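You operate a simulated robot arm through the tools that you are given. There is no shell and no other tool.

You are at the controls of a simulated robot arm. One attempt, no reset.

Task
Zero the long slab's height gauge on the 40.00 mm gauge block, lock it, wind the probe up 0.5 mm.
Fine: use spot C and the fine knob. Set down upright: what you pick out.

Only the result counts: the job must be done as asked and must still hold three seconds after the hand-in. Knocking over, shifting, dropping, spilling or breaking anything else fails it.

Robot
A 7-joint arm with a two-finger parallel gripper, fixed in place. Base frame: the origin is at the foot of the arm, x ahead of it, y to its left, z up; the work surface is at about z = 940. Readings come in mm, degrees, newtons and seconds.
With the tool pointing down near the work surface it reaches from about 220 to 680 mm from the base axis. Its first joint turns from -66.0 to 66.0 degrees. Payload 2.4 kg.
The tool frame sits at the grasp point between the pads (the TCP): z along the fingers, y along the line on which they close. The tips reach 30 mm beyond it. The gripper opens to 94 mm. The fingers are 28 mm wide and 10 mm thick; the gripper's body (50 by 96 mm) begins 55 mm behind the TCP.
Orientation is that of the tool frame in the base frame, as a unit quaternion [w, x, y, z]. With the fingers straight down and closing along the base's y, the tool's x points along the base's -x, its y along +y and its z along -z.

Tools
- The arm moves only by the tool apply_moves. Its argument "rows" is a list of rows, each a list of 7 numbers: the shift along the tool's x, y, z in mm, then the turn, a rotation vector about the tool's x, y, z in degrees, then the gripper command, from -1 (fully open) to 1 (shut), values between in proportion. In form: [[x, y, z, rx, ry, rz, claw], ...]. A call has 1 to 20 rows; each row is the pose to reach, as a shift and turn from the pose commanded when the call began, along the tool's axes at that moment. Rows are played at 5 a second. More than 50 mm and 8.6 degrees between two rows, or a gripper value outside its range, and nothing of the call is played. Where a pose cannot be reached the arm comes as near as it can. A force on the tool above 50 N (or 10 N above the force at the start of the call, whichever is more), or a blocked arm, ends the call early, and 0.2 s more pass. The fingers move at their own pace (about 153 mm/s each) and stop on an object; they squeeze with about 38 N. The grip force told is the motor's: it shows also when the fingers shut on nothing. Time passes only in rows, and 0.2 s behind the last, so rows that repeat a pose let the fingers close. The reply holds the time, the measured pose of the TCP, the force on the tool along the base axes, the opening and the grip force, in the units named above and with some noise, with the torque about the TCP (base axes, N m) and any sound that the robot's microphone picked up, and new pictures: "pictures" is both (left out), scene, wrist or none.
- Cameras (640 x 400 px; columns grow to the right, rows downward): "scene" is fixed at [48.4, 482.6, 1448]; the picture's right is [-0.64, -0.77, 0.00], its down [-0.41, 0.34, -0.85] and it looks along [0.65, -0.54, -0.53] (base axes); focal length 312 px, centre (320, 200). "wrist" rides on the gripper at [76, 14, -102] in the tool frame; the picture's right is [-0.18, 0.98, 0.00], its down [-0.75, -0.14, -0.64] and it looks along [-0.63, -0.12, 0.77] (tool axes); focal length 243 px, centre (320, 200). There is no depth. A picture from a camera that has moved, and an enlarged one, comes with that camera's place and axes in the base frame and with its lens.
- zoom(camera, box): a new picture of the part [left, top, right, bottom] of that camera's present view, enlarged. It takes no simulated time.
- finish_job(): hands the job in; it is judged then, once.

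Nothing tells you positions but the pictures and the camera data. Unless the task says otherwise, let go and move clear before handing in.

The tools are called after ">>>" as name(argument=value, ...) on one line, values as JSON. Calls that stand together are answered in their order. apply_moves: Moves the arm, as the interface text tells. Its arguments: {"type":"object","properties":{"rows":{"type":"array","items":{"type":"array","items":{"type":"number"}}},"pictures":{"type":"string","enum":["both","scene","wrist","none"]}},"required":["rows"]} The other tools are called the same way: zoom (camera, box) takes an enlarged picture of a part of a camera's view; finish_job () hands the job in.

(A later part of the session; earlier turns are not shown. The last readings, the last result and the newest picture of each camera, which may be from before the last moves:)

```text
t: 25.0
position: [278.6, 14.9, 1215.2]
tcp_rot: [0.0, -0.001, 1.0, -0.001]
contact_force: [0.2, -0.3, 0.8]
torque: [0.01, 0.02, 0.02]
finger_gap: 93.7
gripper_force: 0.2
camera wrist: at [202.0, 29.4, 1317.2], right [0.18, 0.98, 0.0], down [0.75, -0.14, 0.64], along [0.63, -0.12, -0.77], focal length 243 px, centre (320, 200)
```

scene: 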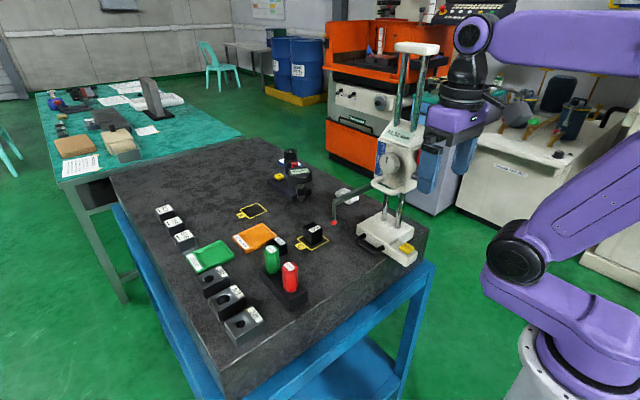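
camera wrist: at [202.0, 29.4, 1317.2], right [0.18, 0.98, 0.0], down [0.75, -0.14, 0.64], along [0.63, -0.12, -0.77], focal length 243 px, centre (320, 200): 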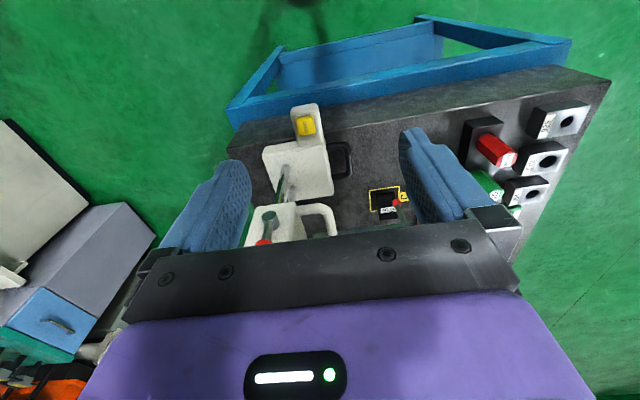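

>>> zoom(camera="wrist", box=[220, 80, 420, 240])

>>> zoom(camera="scene", box=[340, 30, 470, 280])

```text
2.50 times, centred on (320, 160) of wrist
camera zoom: at [202.0, 29.4, 1317.2], right [0.18, 0.98, 0.0], down [0.75, -0.14, 0.64], along [0.63, -0.12, -0.77], focal length 606 px, centre (320, 300)
```

zoom: 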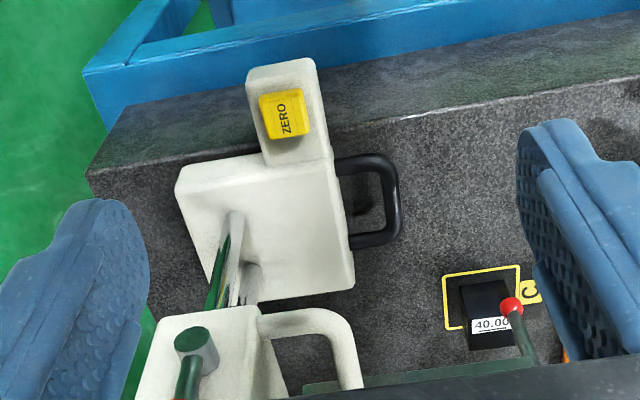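

```text
1.60 times, centred on (405, 155) of scene
camera zoom: at [48.4, 482.6, 1448.0], right [-0.64, -0.77, 0.0], down [-0.41, 0.34, -0.85], along [0.65, -0.54, -0.53], focal length 500 px, centre (184, 272)
```

zoom: 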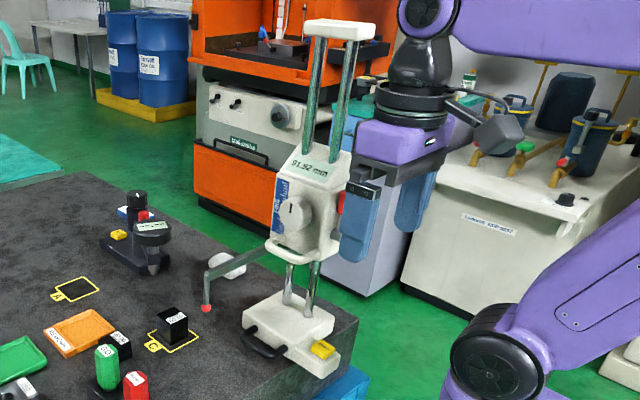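

The ZERO extension overhangs the slab's near edge at about (345,-16), top z≈966. I'll tilt the tool 20° forward and come to a pre-grasp above and behind this extension.

>>> apply_moves(rows=[[0, 0, 30, 0, -7, 0, -1], [0, -10, 65, 0, -14, 0, -1], [0, -20, 105, 0, -20, 0, -1], [-15, -31, 140, 0, -20, 0, -1], [-39, -31, 160, 0, -20, 0, -1], [-39, -31, 160, 0, -20, 0, -1]])

>>> zoom(camera="scene", box=[350, 90, 470, 280])

```text
t: 26.4
position: [320.0, -15.1, 1056.5]
tcp_rot: [0.173, -0.001, 0.985, 0.0]
contact_force: [-1.1, -0.6, -0.4]
torque: [-0.01, 0.0, -0.01]
finger_gap: 94.4
gripper_force: 0.1
out of reach, approached as far as the arm can: row 3
camera wrist: at [213.3, -2.5, 1126.4], right [0.17, 0.98, 0.06], down [0.49, -0.14, 0.86], along [0.86, -0.12, -0.5], focal length 243 px, centre (320, 200)
```

scene: 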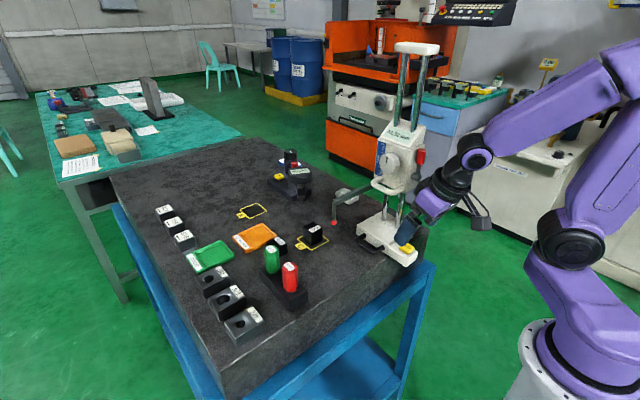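
wrist: 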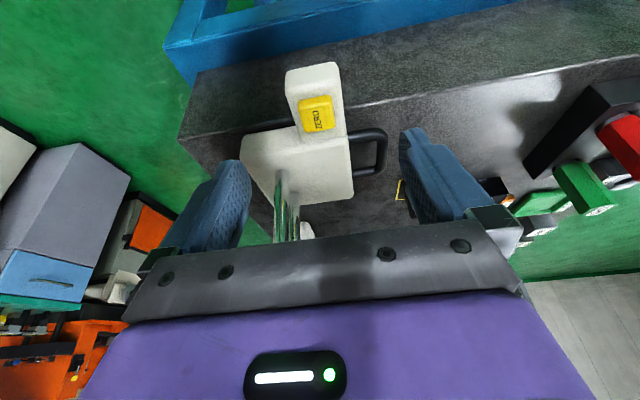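

```text
2.11 times, centred on (410, 185) of scene
camera zoom: at [48.4, 482.6, 1448.0], right [-0.64, -0.77, 0.0], down [-0.41, 0.34, -0.85], along [0.65, -0.54, -0.53], focal length 658 px, centre (130, 232)
```

zoom: 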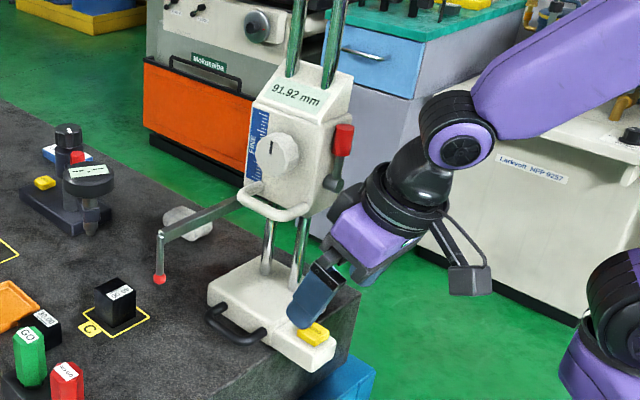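

>>> apply_moves(rows=[[1, -1, 25, 0, 0, 0, -0.7], [2, -1, 50, 0, 0, 0, -0.7], [3, -1, 70, 0, 0, 0, -0.7], [3, -1, 70, 0, 0, 0, -0.7]])

>>> zoom(camera="scene", box=[350, 130, 470, 290])

>>> zoom(camera="wrist", box=[220, 60, 430, 240])

```text
t: 27.4
position: [340.8, -15.8, 989.8]
tcp_rot: [0.173, 0.0, 0.985, 0.0]
contact_force: [0.5, 0.0, -0.2]
torque: [-0.02, 0.0, -0.02]
finger_gap: 79.8
gripper_force: 0.0
camera wrist: at [233.9, -2.7, 1058.8], right [0.17, 0.98, 0.06], down [0.49, -0.14, 0.86], along [0.86, -0.12, -0.5], focal length 243 px, centre (320, 200)
```

scene: 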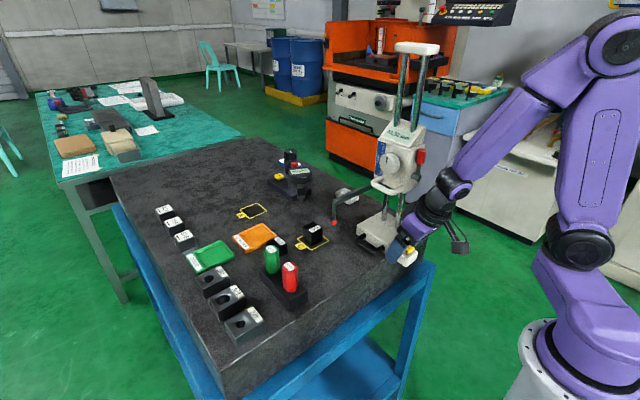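
wrist: 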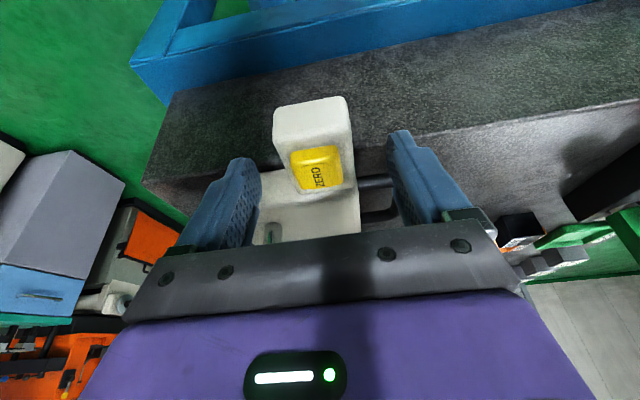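

```text
2.50 times, centred on (410, 210) of scene
camera zoom: at [48.4, 482.6, 1448.0], right [-0.64, -0.77, 0.0], down [-0.41, 0.34, -0.85], along [0.65, -0.54, -0.53], focal length 781 px, centre (95, 175)
```

zoom: 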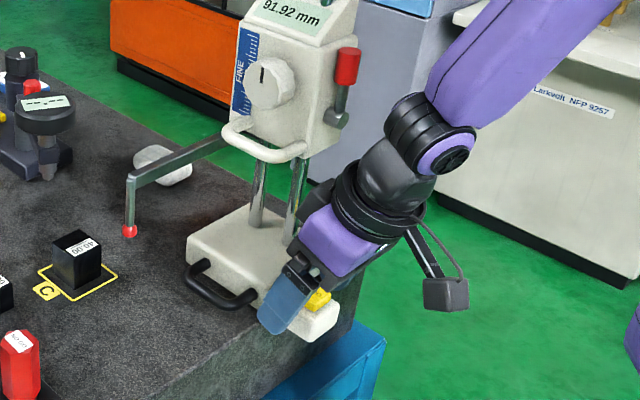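

```text
2.22 times, centred on (325, 150) of wrist
camera zoom: at [233.9, -2.7, 1058.8], right [0.17, 0.98, 0.06], down [0.49, -0.14, 0.86], along [0.86, -0.12, -0.5], focal length 539 px, centre (309, 311)
```

zoom: 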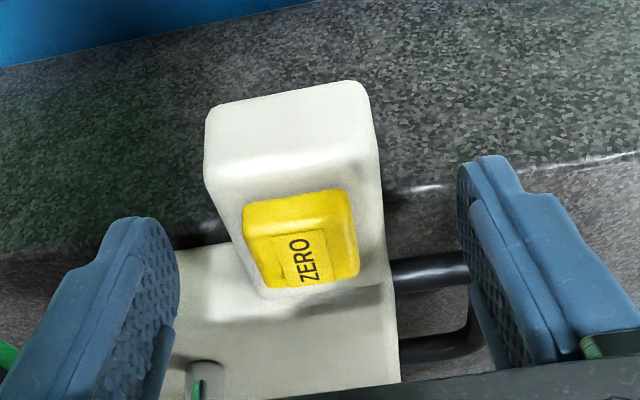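

The fingers straddle the extension evenly. I'll lower the last 12 mm and close on its sides.

>>> apply_moves(rows=[[0, -0.5, 6, 0, 0, 0, -0.7], [0, -0.5, 12.5, 0, 0, 0, -0.5], [0, -0.5, 12.5, 0, 0, 0, -0.2], [0, -0.5, 12.5, 0, 0, 0, 0], [0, -0.5, 12.5, 0, 0, 0, 0.05]], pictures="wrist")

```text
t: 28.6
position: [346.5, -16.7, 978.9]
tcp_rot: [0.174, 0.001, 0.985, -0.001]
contact_force: [-0.8, 0.9, 0.0]
torque: [0.02, 0.02, -0.02]
finger_gap: 45.0
gripper_force: 0.0
camera wrist: at [239.2, -3.3, 1047.7], right [0.17, 0.98, 0.06], down [0.49, -0.14, 0.86], along [0.86, -0.12, -0.5], focal length 243 px, centre (320, 200)
```

wrist: 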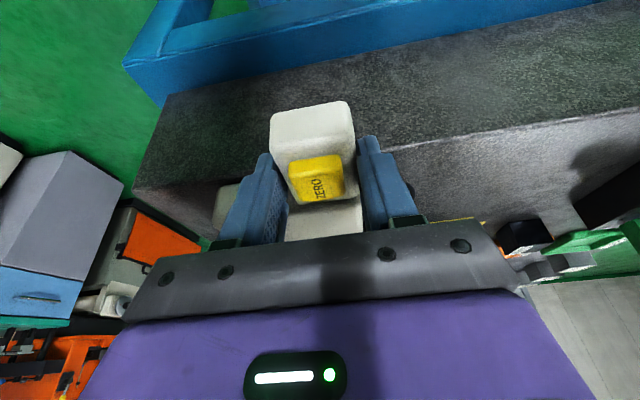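

>>> zoom(camera="wrist", box=[220, 80, 420, 250])

>>> zoom(camera="scene", box=[350, 180, 450, 290])

```text
2.35 times, centred on (320, 165) of wrist
camera zoom: at [239.2, -3.3, 1047.7], right [0.17, 0.98, 0.06], down [0.49, -0.14, 0.86], along [0.86, -0.12, -0.5], focal length 571 px, centre (320, 282)
```

zoom: 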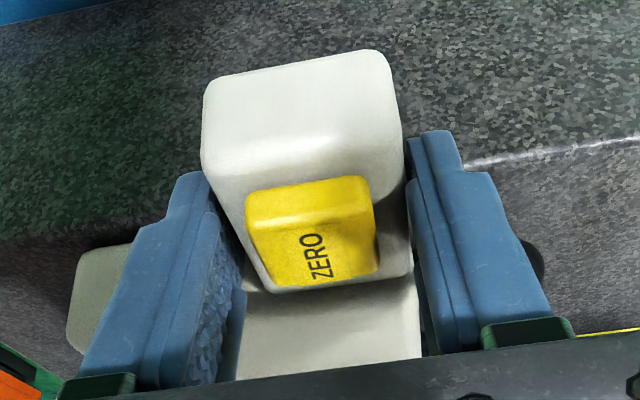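

```text
3.64 times, centred on (400, 235) of scene
camera zoom: at [48.4, 482.6, 1448.0], right [-0.64, -0.77, 0.0], down [-0.41, 0.34, -0.85], along [0.65, -0.54, -0.53], focal length 1136 px, centre (29, 73)
```

zoom: 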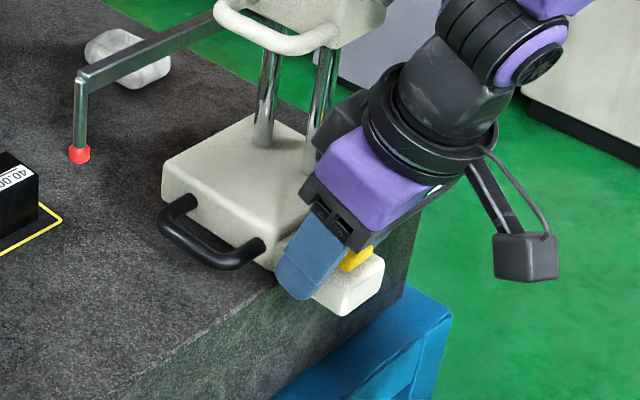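

>>> apply_moves(rows=[[0, 0, 0, 0, 0, 0, 0.2], [0, 0, 0, 0, 0, 0, 1], [0, 0, 0, 0, 0, 0, 1]], pictures="none")

```text
t: 29.4
position: [346.0, -16.9, 979.7]
tcp_rot: [0.174, 0.0, 0.985, -0.001]
contact_force: [-1.1, 1.6, 23.8]
torque: [-0.38, 0.53, -0.03]
finger_gap: 42.0
gripper_force: 44.9
```

Gripping produced about 24 N upward on the tool; I'll ease up slightly to relieve it before sliding.

>>> apply_moves(rows=[[-0.17, 0, -0.47, 0, 0, 0, 1], [-0.34, 0, -0.94, 0, 0, 0, 1], [-0.34, 0, -0.94, 0, 0, 0, 1]], pictures="none")

```text
t: 30.2
position: [346.1, -16.9, 978.6]
tcp_rot: [0.173, -0.001, 0.985, 0.001]
contact_force: [18.0, 5.9, -22.4]
torque: [-0.02, -0.75, -0.33]
finger_gap: 41.8
gripper_force: 44.6
```

>>> apply_moves(rows=[[0.17, 0, 0.47, 0, 0, 0, 1], [0.17, 0, 0.47, 0, 0, 0, 1]], pictures="none")

```text
t: 30.8
position: [346.5, -17.0, 978.8]
tcp_rot: [0.174, -0.001, 0.985, 0.001]
contact_force: [19.1, 12.2, -24.7]
torque: [-0.1, -0.07, -0.68]
finger_gap: 41.9
gripper_force: 45.0
```

>>> apply_moves(rows=[[0.17, 0, 0.47, 0, 0, 0, 1], [0.17, 0, 0.47, 0, 0, 0, 1]], pictures="wrist")

>>> zoom(camera="scene", box=[320, 130, 450, 290])

```text
t: 31.4
position: [346.0, -17.1, 979.1]
tcp_rot: [0.175, -0.001, 0.985, 0.001]
contact_force: [9.9, 9.6, 9.8]
torque: [0.02, 0.87, -0.52]
finger_gap: 41.6
gripper_force: 45.4
camera wrist: at [239.0, -3.3, 1048.3], right [0.17, 0.98, 0.06], down [0.49, -0.14, 0.86], along [0.86, -0.12, -0.5], focal length 243 px, centre (320, 200)
```

wrist: 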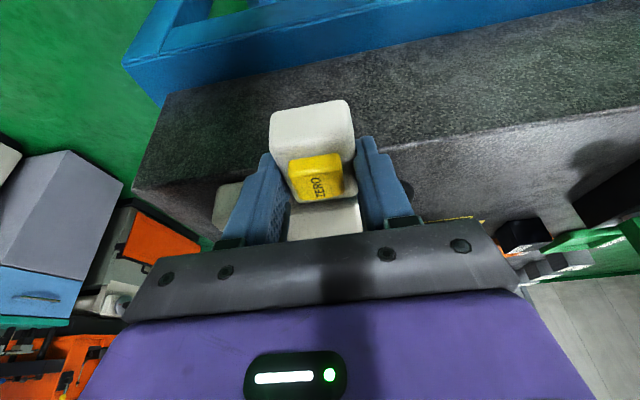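

```text
2.50 times, centred on (385, 210) of scene
camera zoom: at [48.6, 482.9, 1447.9], right [-0.64, -0.77, 0.0], down [-0.41, 0.34, -0.85], along [0.65, -0.54, -0.53], focal length 781 px, centre (158, 175)
```

zoom: 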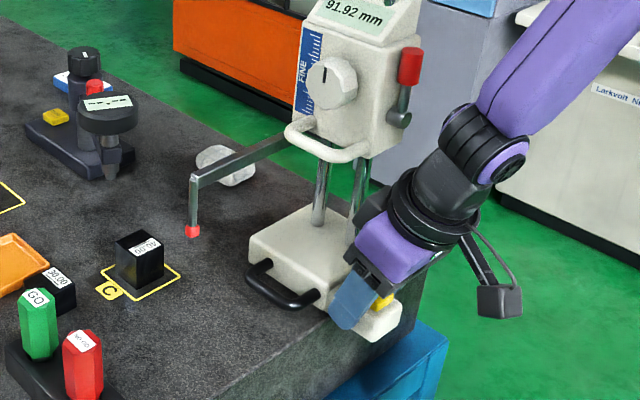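

The grip holds and forces are modest. I'll test with a small +x slide of 6 mm.

>>> apply_moves(rows=[[-1.41, 0, 0.51, 0, 0, 0, 1], [-2.82, 0, 1.03, 0, 0, 0, 1], [-4.23, 0, 1.54, 0, 0, 0, 1], [-5.64, 0, 2.05, 0, 0, 0, 1], [-5.64, 0, 2.05, 0, 0, 0, 1]], pictures="scene")

```text
t: 32.6
position: [351.1, -16.4, 977.7]
tcp_rot: [0.176, 0.0, 0.984, 0.001]
contact_force: [-5.7, 13.2, 38.9]
torque: [-0.01, 0.34, -0.62]
finger_gap: 41.8
gripper_force: 45.1
```

scene: 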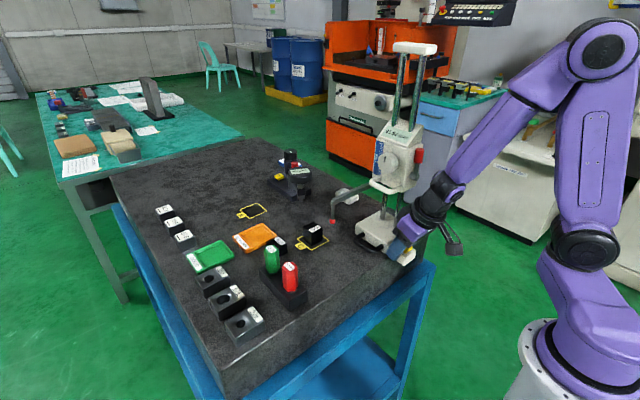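

The gauge is sliding. I'll continue in steps while relieving the vertical load.

>>> apply_moves(rows=[[-0.2, 0, -0.56, 0, 0, 0, 1], [-2.1, 0, 0.12, 0, 0, 0, 1], [-4.0, 0, 0.8, 0, 0, 0, 1], [-5.9, 0, 1.48, 0, 0, 0, 1], [-7.7, 0, 2.16, 0, 0, 0, 1], [-9.6, 0, 2.84, 0, 0, 0, 1], [-9.6, 0, 2.84, 0, 0, 0, 1]], pictures="none")

```text
t: 34.2
position: [359.7, -16.7, 979.1]
tcp_rot: [0.172, -0.001, 0.985, 0.0]
contact_force: [-4.0, 14.5, 8.2]
torque: [0.31, -0.63, -0.28]
finger_gap: 41.7
gripper_force: 45.2
```

>>> apply_moves(rows=[[-2.4, 0, 0.8, 0, 0, 0, 1], [-4.8, 0, 1.62, 0, 0, 0, 1], [-7.1, 0, 2.42, 0, 0, 0, 1], [-9.5, 0, 3.25, 0, 0, 0, 1], [-11.9, 0, 4.05, 0, 0, 0, 1], [-14.2, 0, 4.85, 0, 0, 0, 1], [-14.2, 0, 4.85, 0, 0, 0, 1]], pictures="scene")

```text
t: 35.8
position: [374.0, -17.4, 978.0]
tcp_rot: [0.172, -0.001, 0.985, 0.0]
contact_force: [-6.1, 12.6, -21.2]
torque: [0.34, -0.68, -0.1]
finger_gap: 41.7
gripper_force: 45.3
```

scene: 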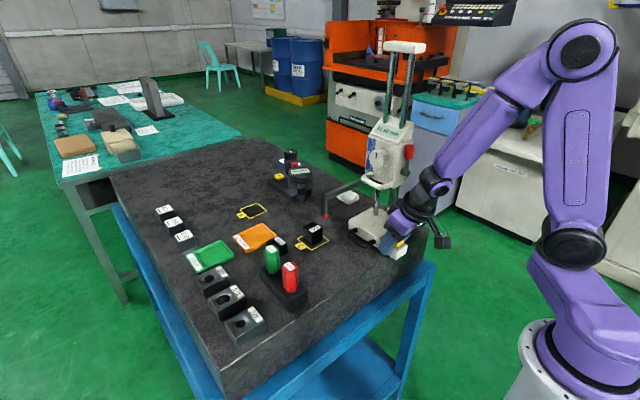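

>>> apply_moves(rows=[[0.1, 0, 0.35, 0, 0, 0, 1], [-2.7, 0, 1.4, 0, 0, 0, 1], [-5.5, 0, 2.4, 0, 0, 0, 1], [-8.3, 0, 3.45, 0, 0, 0, 1], [-11.1, 0, 4.45, 0, 0, 0, 1], [-14.0, 0, 5.5, 0, 0, 0, 1], [-14.0, 0, 5.5, 0, 0, 0, 1]], pictures="none")

```text
t: 37.4
position: [391.7, -15.2, 977.6]
tcp_rot: [0.175, 0.0, 0.985, 0.0]
contact_force: [-4.9, 5.6, 4.0]
torque: [-0.26, 1.18, -0.02]
finger_gap: 41.7
gripper_force: 45.2
```

>>> apply_moves(rows=[[-2.8, 0, 1.03, 0, 0, 0, 1], [-5.6, 0, 2.05, 0, 0, 0, 1], [-8.5, 0, 3.08, 0, 0, 0, 1], [-11.3, 0, 4.1, 0, 0, 0, 1], [-14.1, 0, 5.13, 0, 0, 0, 1], [-16.9, 0, 6.16, 0, 0, 0, 1], [-18.8, 0, 6.84, 0, 0, 0, 1], [-18.8, 0, 6.84, 0, 0, 0, 1]], pictures="both")

>>> zoom(camera="scene", box=[270, 120, 430, 270])

```text
t: 39.2
position: [411.4, -18.0, 978.2]
tcp_rot: [0.172, 0.0, 0.985, 0.0]
contact_force: [-5.0, 8.0, -14.1]
torque: [0.31, -0.77, -0.27]
finger_gap: 41.9
gripper_force: 45.1
camera wrist: at [303.9, -3.0, 1048.8], right [0.17, 0.98, 0.06], down [0.49, -0.14, 0.86], along [0.85, -0.12, -0.51], focal length 243 px, centre (320, 200)
```

scene: 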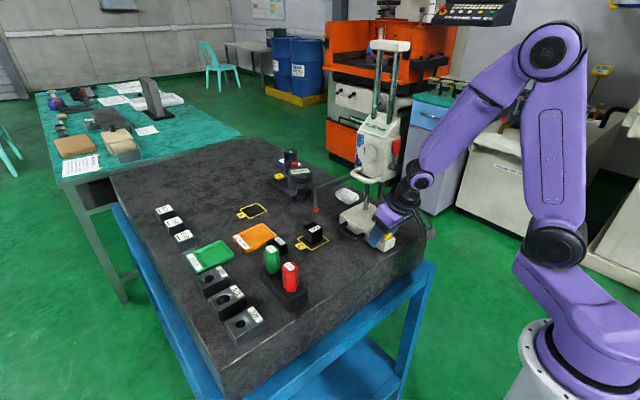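
wrist: 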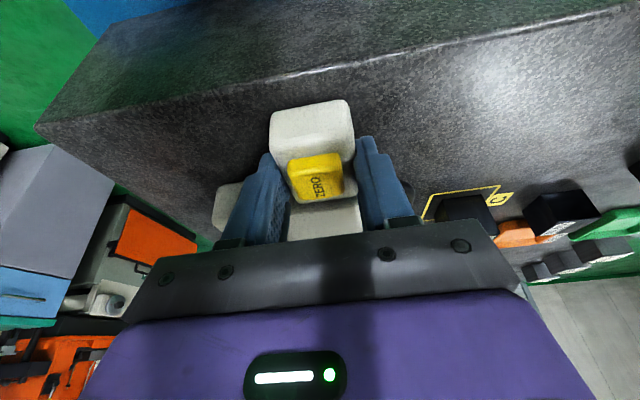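

```text
2.67 times, centred on (350, 195) of scene
camera zoom: at [48.4, 482.8, 1447.9], right [-0.64, -0.77, 0.0], down [-0.41, 0.34, -0.85], along [0.65, -0.54, -0.53], focal length 833 px, centre (240, 213)
```

zoom: 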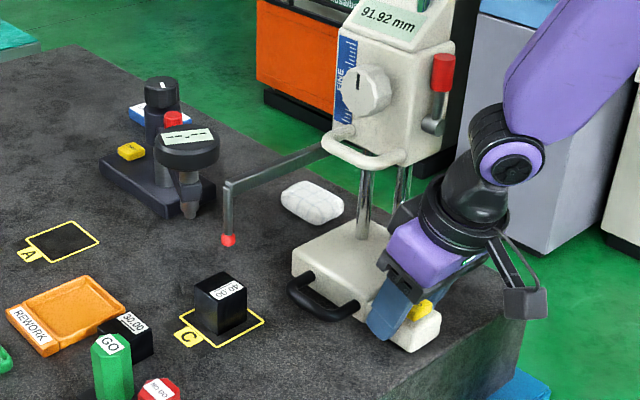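

The tip is now at about (526,100); 10 mm more will centre it over the block.

>>> apply_moves(rows=[[0.1, 0, 0.28, 0, 0, 0, 1], [-2.2, 0, 1.1, 0, 0, 0, 1], [-4.6, 0, 2.0, 0, 0, 0, 1], [-6.9, 0, 2.85, 0, 0, 0, 1], [-9.3, 0, 3.7, 0, 0, 0, 1], [-9.3, 0, 3.7, 0, 0, 0, 1]], pictures="scene")

>>> zoom(camera="scene", box=[270, 120, 430, 270])

```text
t: 40.6
position: [420.8, -16.2, 978.5]
tcp_rot: [0.173, -0.001, 0.985, 0.0]
contact_force: [-5.1, 14.6, -10.3]
torque: [0.36, -0.82, -0.43]
finger_gap: 42.0
gripper_force: 44.7
```

scene: 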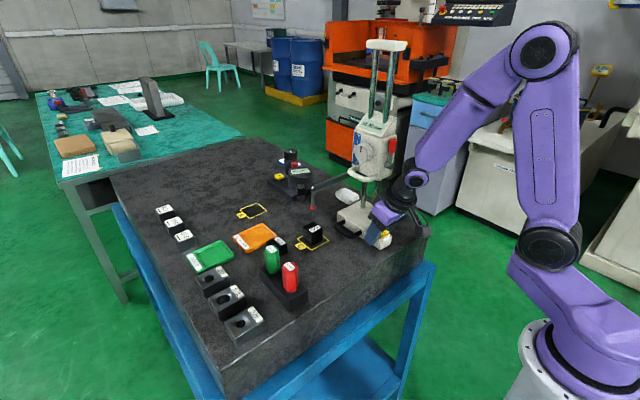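

```text
2.67 times, centred on (350, 195) of scene
camera zoom: at [48.3, 483.0, 1447.8], right [-0.64, -0.77, 0.0], down [-0.41, 0.34, -0.85], along [0.65, -0.54, -0.53], focal length 833 px, centre (240, 213)
```

zoom: 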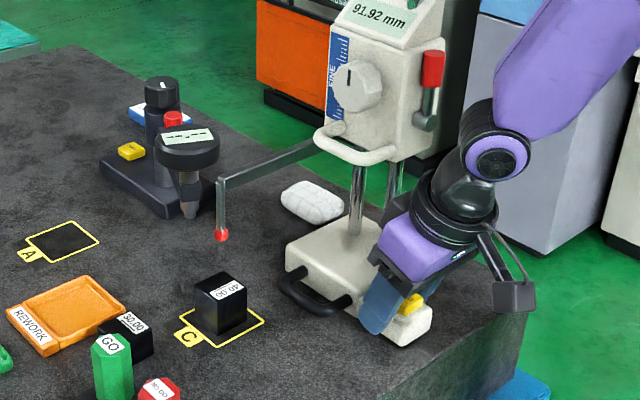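

The tip now projects onto the block's centre. I'll release the extension and back off along the tool axis.

>>> apply_moves(rows=[[0, 0, 0, 0, 0, 0, 0.1], [0, 0, 0, 0, 0, 0, -0.1], [0, 0, 0, 0, 0, 0, -0.3], [0, 0, -20, 0, 0, 0, -0.3], [0, 0, -50, 0, 0, 0, -0.3], [0, 0, -80, 0, 0, 0, -0.3], [0, 0, -80, 0, 0, 0, -0.3]], pictures="both")

>>> zoom(camera="scene", box=[280, 120, 400, 270])

```text
t: 42.2
position: [393.9, -16.9, 1050.7]
tcp_rot: [0.174, 0.0, 0.985, 0.001]
contact_force: [0.1, 1.2, 0.1]
torque: [-0.03, 0.0, 0.02]
finger_gap: 60.7
gripper_force: 0.1
camera wrist: at [287.4, -3.5, 1122.1], right [0.17, 0.98, 0.06], down [0.49, -0.14, 0.86], along [0.86, -0.12, -0.51], focal length 243 px, centre (320, 200)
```

scene: 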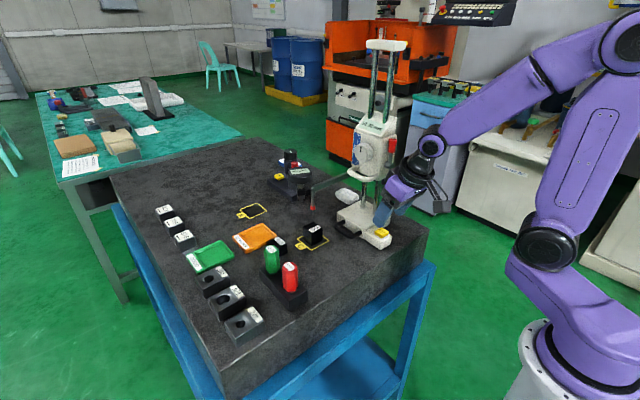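
wrist: 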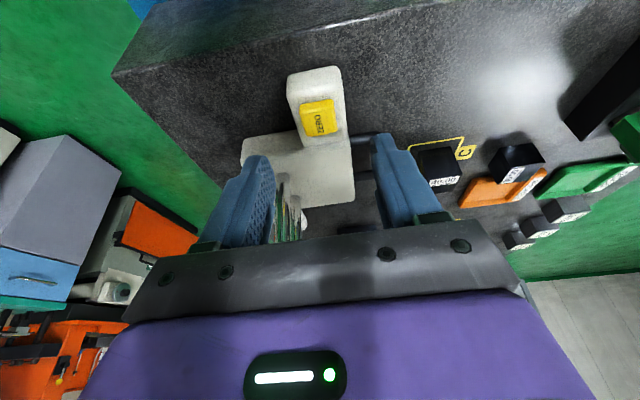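

```text
2.67 times, centred on (340, 195) of scene
camera zoom: at [48.4, 482.6, 1448.0], right [-0.64, -0.77, 0.0], down [-0.41, 0.34, -0.85], along [0.65, -0.54, -0.53], focal length 833 px, centre (267, 213)
```

zoom: 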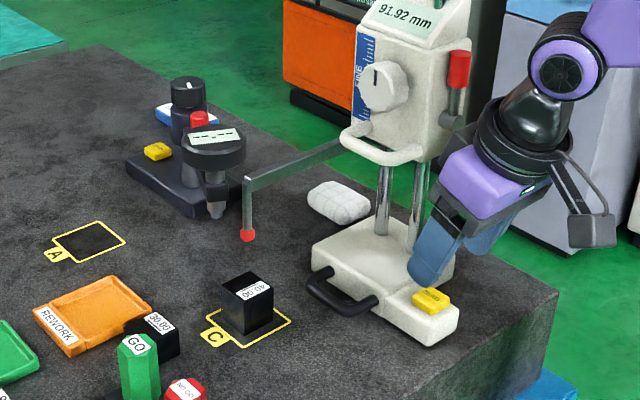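

The gauge stands upright and in place. Next I'll back the arm off to the robot side, level the tool, and then get a view of the carriage front.

>>> apply_moves(rows=[[30.8, 0, -32.5, 0, 0, 0, -0.3], [48.7, 5, -70.9, 0, 0, 0, 0.2], [53.8, 10, -115.4, 0, 0, 0, 1], [44.8, 15, -154.7, 0, 7, 0, 1], [32.9, 15, -187.6, 0, 14, 0, 1], [32.9, 15, -187.6, 0, 20, 0, 1], [32.9, 15, -187.6, 0, 20, 0, 1]], pictures="both")

>>> zoom(camera="wrist", box=[200, 60, 440, 240])

>>> zoom(camera="scene", box=[330, 90, 410, 200])

```text
t: 43.8
position: [301.3, -1.9, 1217.6]
tcp_rot: [-0.001, -0.001, 1.0, 0.0]
contact_force: [0.2, 0.6, 0.0]
torque: [-0.01, -0.01, 0.0]
finger_gap: 0.0
gripper_force: 33.4
camera wrist: at [223.9, 11.5, 1320.3], right [0.18, 0.98, 0.0], down [0.75, -0.14, 0.64], along [0.63, -0.12, -0.77], focal length 243 px, centre (320, 200)
```

scene: 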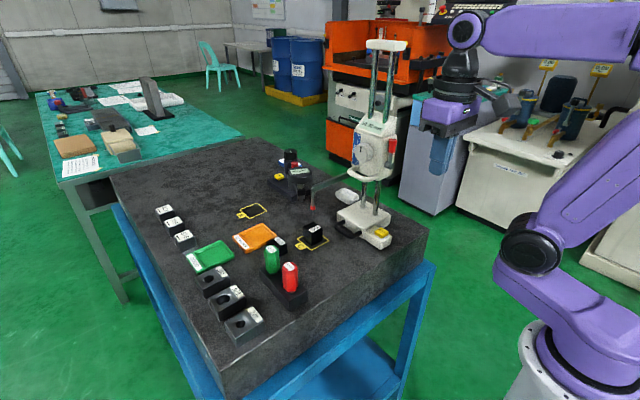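
wrist: 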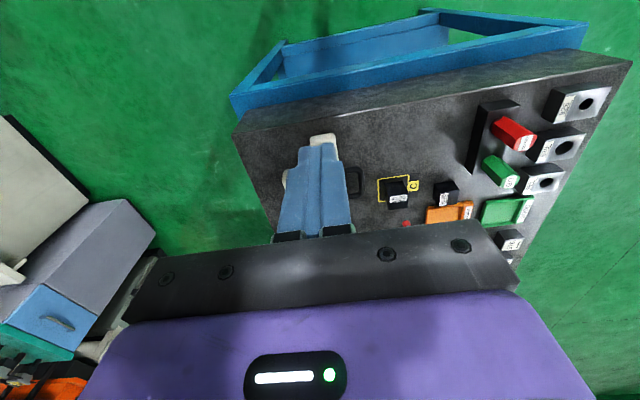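

```text
2.22 times, centred on (320, 150) of wrist
camera zoom: at [223.9, 11.5, 1320.3], right [0.18, 0.98, 0.0], down [0.75, -0.14, 0.64], along [0.63, -0.12, -0.77], focal length 539 px, centre (320, 311)
```

zoom: 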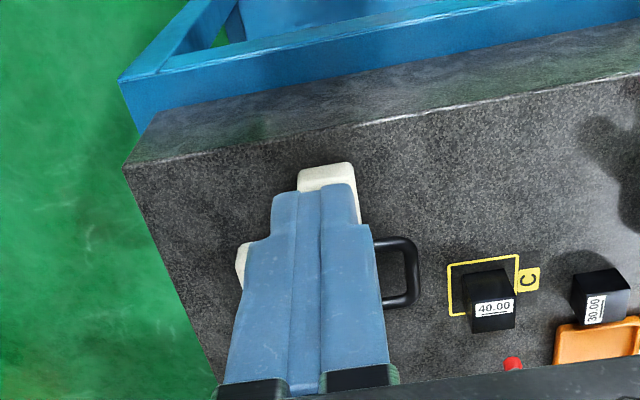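

```text
3.64 times, centred on (370, 145) of scene
camera zoom: at [48.4, 482.6, 1448.0], right [-0.64, -0.77, 0.0], down [-0.41, 0.34, -0.85], along [0.65, -0.54, -0.53], focal length 1136 px, centre (138, 400)
```

zoom: 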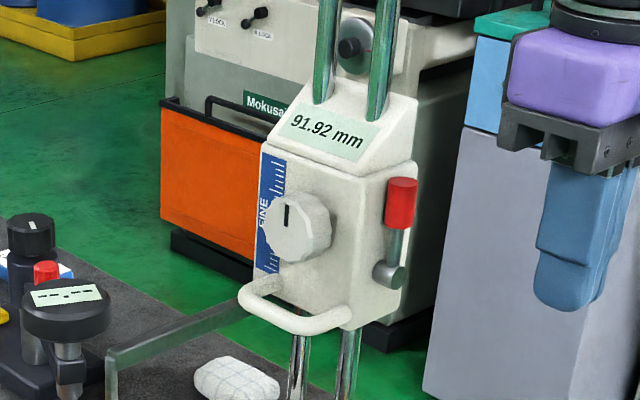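

I'll swing around to the +y side of the gauge, turning the tool so the camera looks at the carriage front.

>>> apply_moves(rows=[[0, 25, 0, 0, 0, 7.5, 1], [0, 50, 0, 0, 0, 15, 1], [0, 75, 0, 0, 0, 22.5, 1], [0, 100, 0, 0, 0, 30, 1], [-10, 125, 0, 0, 0, 37.5, 1], [-30, 150, 0, 0, 0, 45, 1], [-50, 170, 0, 0, 0, 52.5, 1], [-75, 185, 0, 0, 0, 60, 1], [-100, 200, 0, 0, 0, 67.5, 1], [-125, 210, 0, 0, 0, 75, 1], [-150, 220, 0, 0, 0, 82.5, 1], [-180, 230, 0, 0, 0, 90, 1], [-200, 230, 0, 0, 0, 90, 1], [-200, 230, 0, 0, 0, 90, 1]], pictures="both")

```text
t: 46.8
position: [499.1, 229.4, 1218.1]
tcp_rot: [0.0, 0.707, 0.707, 0.0]
contact_force: [-0.3, 1.0, 0.3]
torque: [0.02, 0.0, -0.01]
finger_gap: 0.0
gripper_force: 33.0
camera wrist: at [513.2, 304.7, 1319.7], right [0.98, -0.18, 0.0], down [-0.14, -0.75, 0.64], along [-0.12, -0.63, -0.77], focal length 243 px, centre (320, 200)
```

scene: 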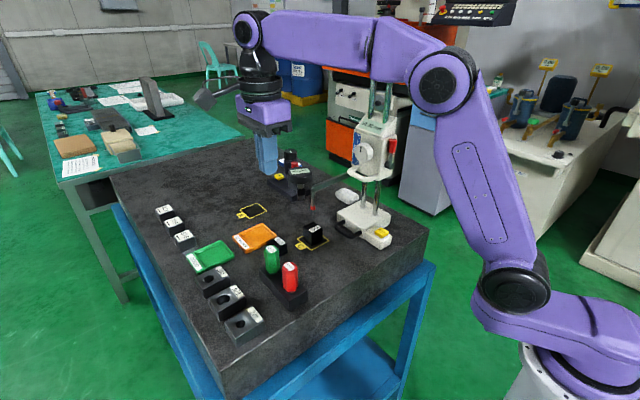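
wrist: 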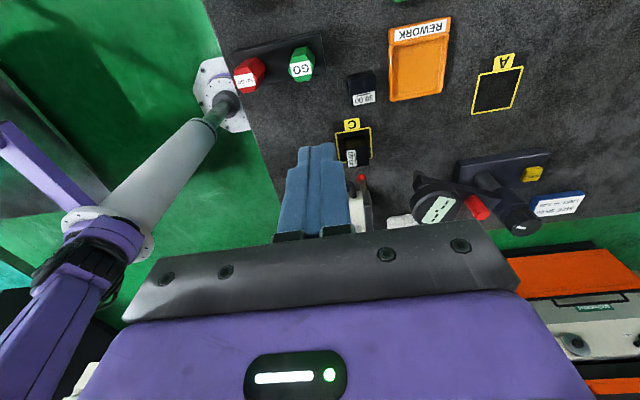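

>>> apply_moves(rows=[[0, 0, 0, 0, -8, 0, 1], [0, 0, 0, 0, -16, 0, 1], [0, 0, 10, 0, -24, 0, 1], [-10, 0, 20, 0, -32, 0, 1], [-20, 0, 30, 0, -40, 0, 1], [-30, 0, 40, 0, -48, 0, 1], [-40, 0, 50, 0, -55, 0, 1], [-40, 0, 50, 0, -55, 0, 1]], pictures="both")

```text
t: 48.6
position: [500.2, 186.7, 1170.1]
tcp_rot: [0.327, 0.627, 0.627, -0.328]
contact_force: [-0.3, 0.0, -0.3]
torque: [-0.02, 0.02, -0.03]
finger_gap: 0.0
gripper_force: 33.4
camera wrist: at [514.1, 314.7, 1166.0], right [0.98, -0.1, 0.15], down [-0.14, 0.1, 0.99], along [-0.12, -0.99, 0.08], focal length 243 px, centre (320, 200)
```

scene: 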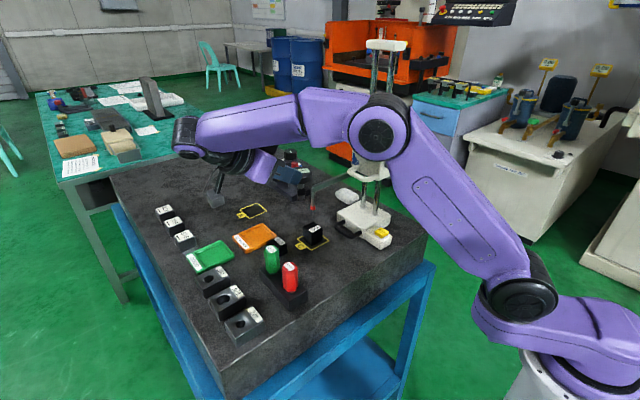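
wrist: 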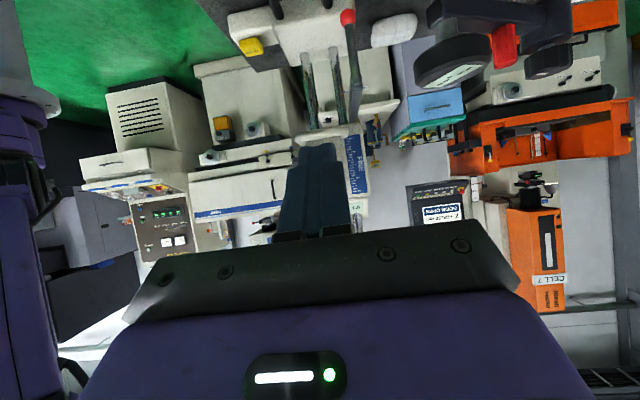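

>>> zoom(camera="wrist", box=[230, 0, 420, 240])

```text
1.67 times, centred on (325, 120) of wrist
camera zoom: at [514.1, 314.7, 1166.0], right [0.98, -0.1, 0.15], down [-0.14, 0.1, 0.99], along [-0.12, -0.99, 0.08], focal length 404 px, centre (312, 333)
```

zoom: 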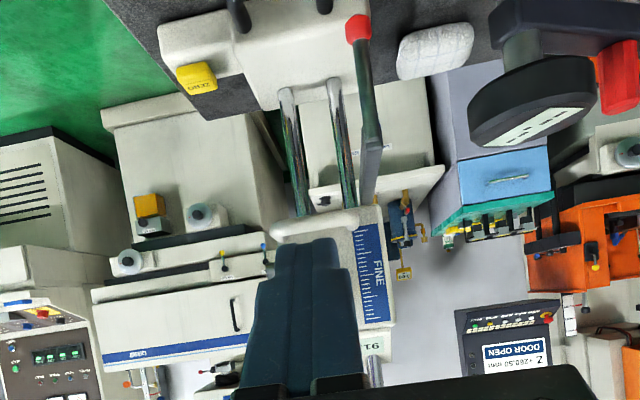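

The carriage front is partly hidden behind the fingers. I'll shift the view sideways to see the knob, handle and lock clearly.

>>> apply_moves(rows=[[0, -25, 0, 0, 0, 0, 1], [0, -50, 0, 0, 0, 0, 1], [0, -75, 0, 0, 0, 0, 1], [0, -75, 0, 0, 0, 0, 1]], pictures="wrist")

>>> zoom(camera="wrist", box=[300, 40, 460, 250])

```text
t: 49.6
position: [423.0, 186.6, 1170.5]
tcp_rot: [0.327, 0.627, 0.628, -0.326]
contact_force: [0.0, 0.5, -0.2]
torque: [0.02, 0.03, -0.04]
finger_gap: 0.1
gripper_force: 32.9
camera wrist: at [437.5, 315.0, 1166.2], right [0.98, -0.1, 0.15], down [-0.14, 0.09, 0.99], along [-0.12, -0.99, 0.08], focal length 243 px, centre (320, 200)
```

wrist: 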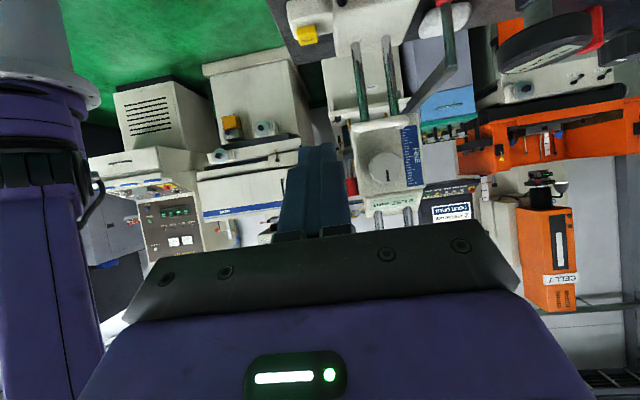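

```text
1.90 times, centred on (380, 145) of wrist
camera zoom: at [437.5, 315.0, 1166.2], right [0.98, -0.1, 0.15], down [-0.14, 0.09, 0.99], along [-0.12, -0.99, 0.08], focal length 462 px, centre (206, 305)
```

zoom: 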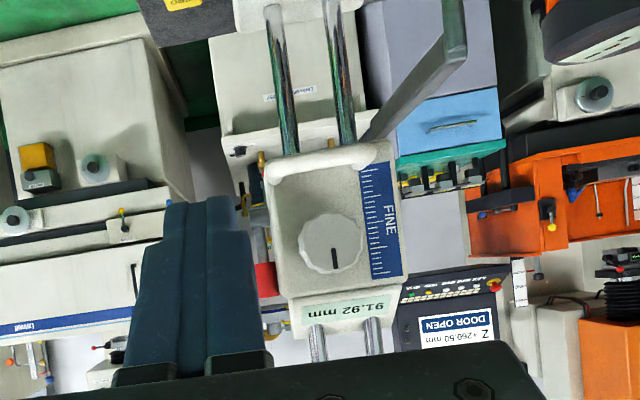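

I now have the handle bar at about (497,-9,1106), spanning x 456–538, with the fine knob centred near (490,-15,1162). I'll roll the tool 90° so the fingers can straddle the horizontal bar.

>>> apply_moves(rows=[[0, 0, 0, 0, 0, -8, 1], [0, 0, 0, 0, 0, -16, 1], [0, 0, 0, 0, 0, -24, 1], [0, 0, 0, 0, 0, -32, 1], [0, 0, 0, 0, 0, -40, 1], [0, 0, 0, 0, 0, -48, 0.7], [0, 0, 0, 0, 0, -56, 0.4], [0, 0, 0, 0, 0, -64, 0.3], [0, 0, 0, 0, 0, -72, 0.3], [0, 0, 0, 0, 0, -80, 0.3], [0, 0, 0, 0, 0, -86, 0.3], [0, 0, 0, 0, 0, -90, 0.3], [0, 0, 0, 0, 0, -90, 0.3]], pictures="both")

```text
t: 52.4
position: [422.4, 187.7, 1169.4]
tcp_rot: [-0.001, -0.001, 0.887, -0.461]
contact_force: [-0.7, 0.4, -0.2]
torque: [0.01, -0.01, 0.01]
finger_gap: 32.9
gripper_force: 0.2
camera wrist: at [346.5, 279.5, 1216.2], right [0.18, 0.56, -0.81], down [0.75, 0.45, 0.48], along [0.63, -0.69, -0.34], focal length 243 px, centre (320, 200)
```

scene: 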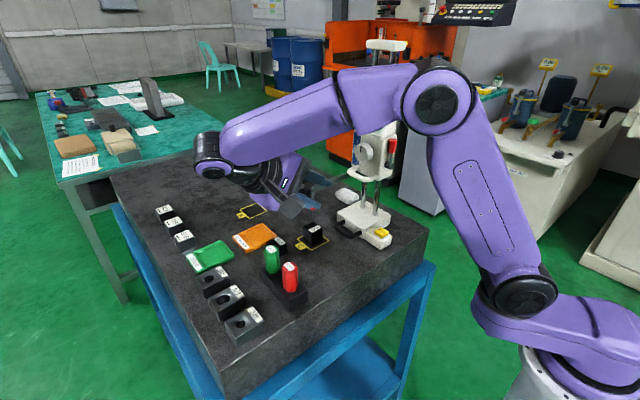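
wrist: 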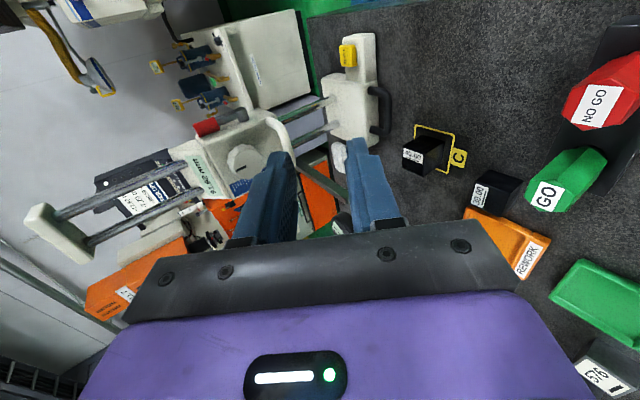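

>>> apply_moves(rows=[[-20, -10, 20, 0, 0, 0, 0.3], [-40, -20, 40, 0, 0, 0, 0.3], [-62, -32, 60, 0, 0, 0, 0.3], [-62, -46, 85, 0, 0, 0, 0.3], [-62, -61, 110, 0, 0, 0, 0.3], [-62, -61, 110, 0, 0, 0, 0.3]], pictures="both")

>>> zoom(camera="wrist", box=[180, 60, 440, 250])

>>> zoom(camera="scene", box=[280, 100, 410, 240])

```text
t: 53.8
position: [488.6, 62.6, 1155.9]
tcp_rot: [0.0, 0.0, 0.887, -0.462]
contact_force: [0.9, -0.2, 0.2]
torque: [0.0, 0.04, 0.01]
finger_gap: 32.7
gripper_force: 0.0
camera wrist: at [411.5, 154.3, 1203.4], right [0.18, 0.56, -0.81], down [0.75, 0.45, 0.48], along [0.63, -0.7, -0.34], focal length 243 px, centre (320, 200)
```

scene: 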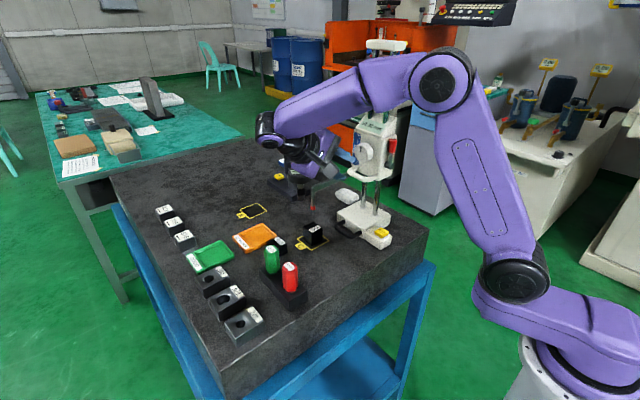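
wrist: 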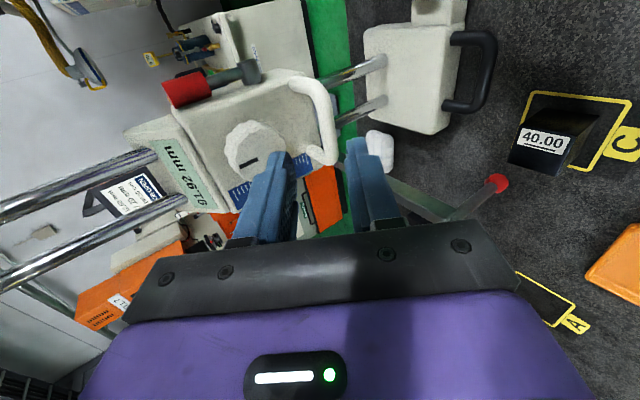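

```text
2.11 times, centred on (310, 155) of wrist
camera zoom: at [411.5, 154.3, 1203.4], right [0.18, 0.56, -0.81], down [0.75, 0.45, 0.48], along [0.63, -0.7, -0.34], focal length 511 px, centre (341, 295)
```

zoom: 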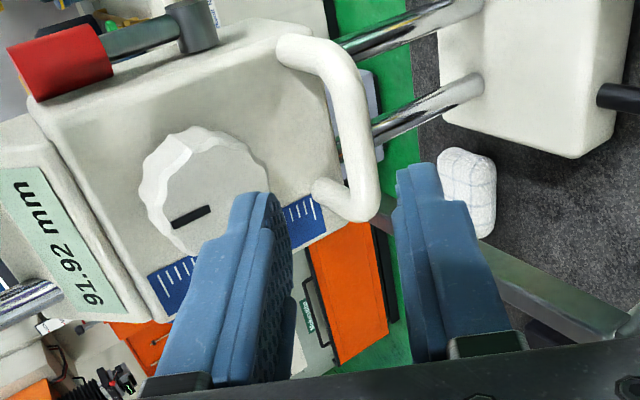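

```text
2.86 times, centred on (345, 170) of scene
camera zoom: at [48.4, 482.6, 1448.0], right [-0.64, -0.77, 0.0], down [-0.41, 0.34, -0.85], along [0.65, -0.54, -0.53], focal length 893 px, centre (249, 286)
```

zoom: 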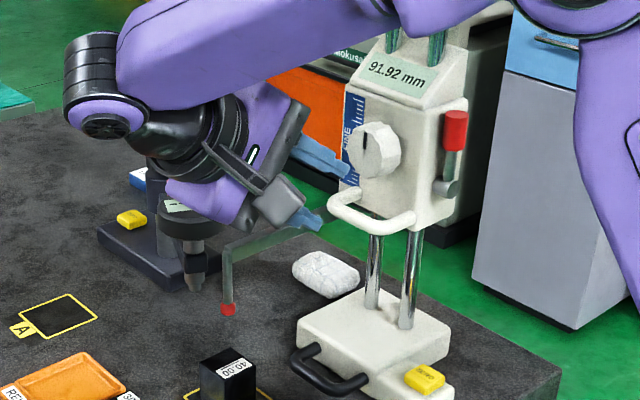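

The bar lies on the tool axis about 87 mm ahead. I'll advance so the fingertips straddle it, staying clear of the knob.

>>> apply_moves(rows=[[0, 0, 20, 0, 0, 0, 0.4], [0, 0, 40, 0, 0, 0, 0.4], [0, 0, 52, 0, 0, 0, 0.4], [0, 0, 52, 0, 0, 0, 0.4]], pictures="both")

>>> zoom(camera="wrist", box=[200, 60, 420, 250])

>>> zoom(camera="scene", box=[310, 110, 400, 220])

```text
t: 54.8
position: [486.0, 20.8, 1124.9]
tcp_rot: [0.0, 0.0, 0.887, -0.462]
contact_force: [0.5, -0.5, 0.5]
torque: [0.0, 0.01, -0.04]
finger_gap: 28.0
gripper_force: 0.0
camera wrist: at [410.6, 112.1, 1171.8], right [0.18, 0.56, -0.81], down [0.75, 0.45, 0.48], along [0.63, -0.7, -0.34], focal length 243 px, centre (320, 200)
```

scene: 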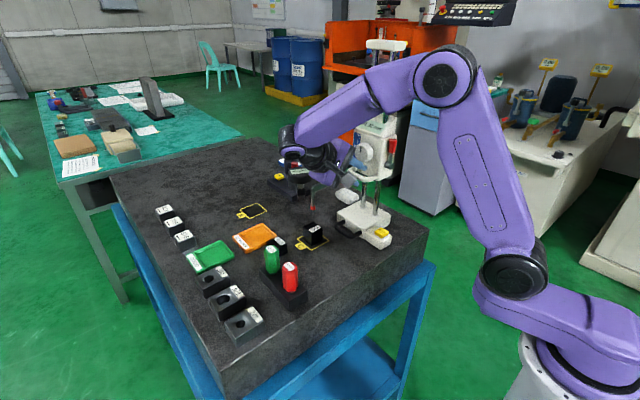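
wrist: 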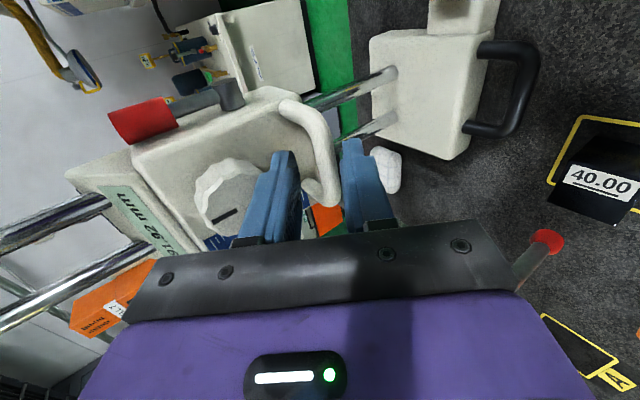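

```text
2.11 times, centred on (310, 155) of wrist
camera zoom: at [410.6, 112.1, 1171.8], right [0.18, 0.56, -0.81], down [0.75, 0.45, 0.48], along [0.63, -0.7, -0.34], focal length 511 px, centre (341, 295)
```

zoom: 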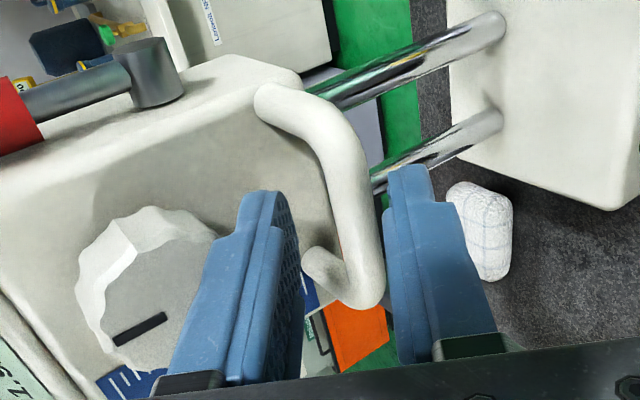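

```text
3.64 times, centred on (355, 165) of scene
camera zoom: at [48.4, 482.6, 1448.0], right [-0.64, -0.77, 0.0], down [-0.41, 0.34, -0.85], along [0.65, -0.54, -0.53], focal length 1136 px, centre (193, 327)
```

zoom: 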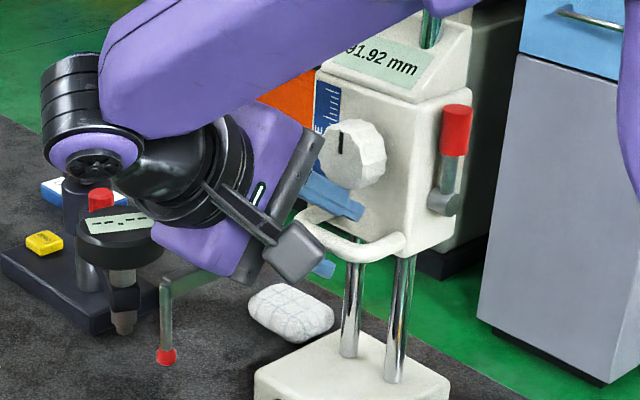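

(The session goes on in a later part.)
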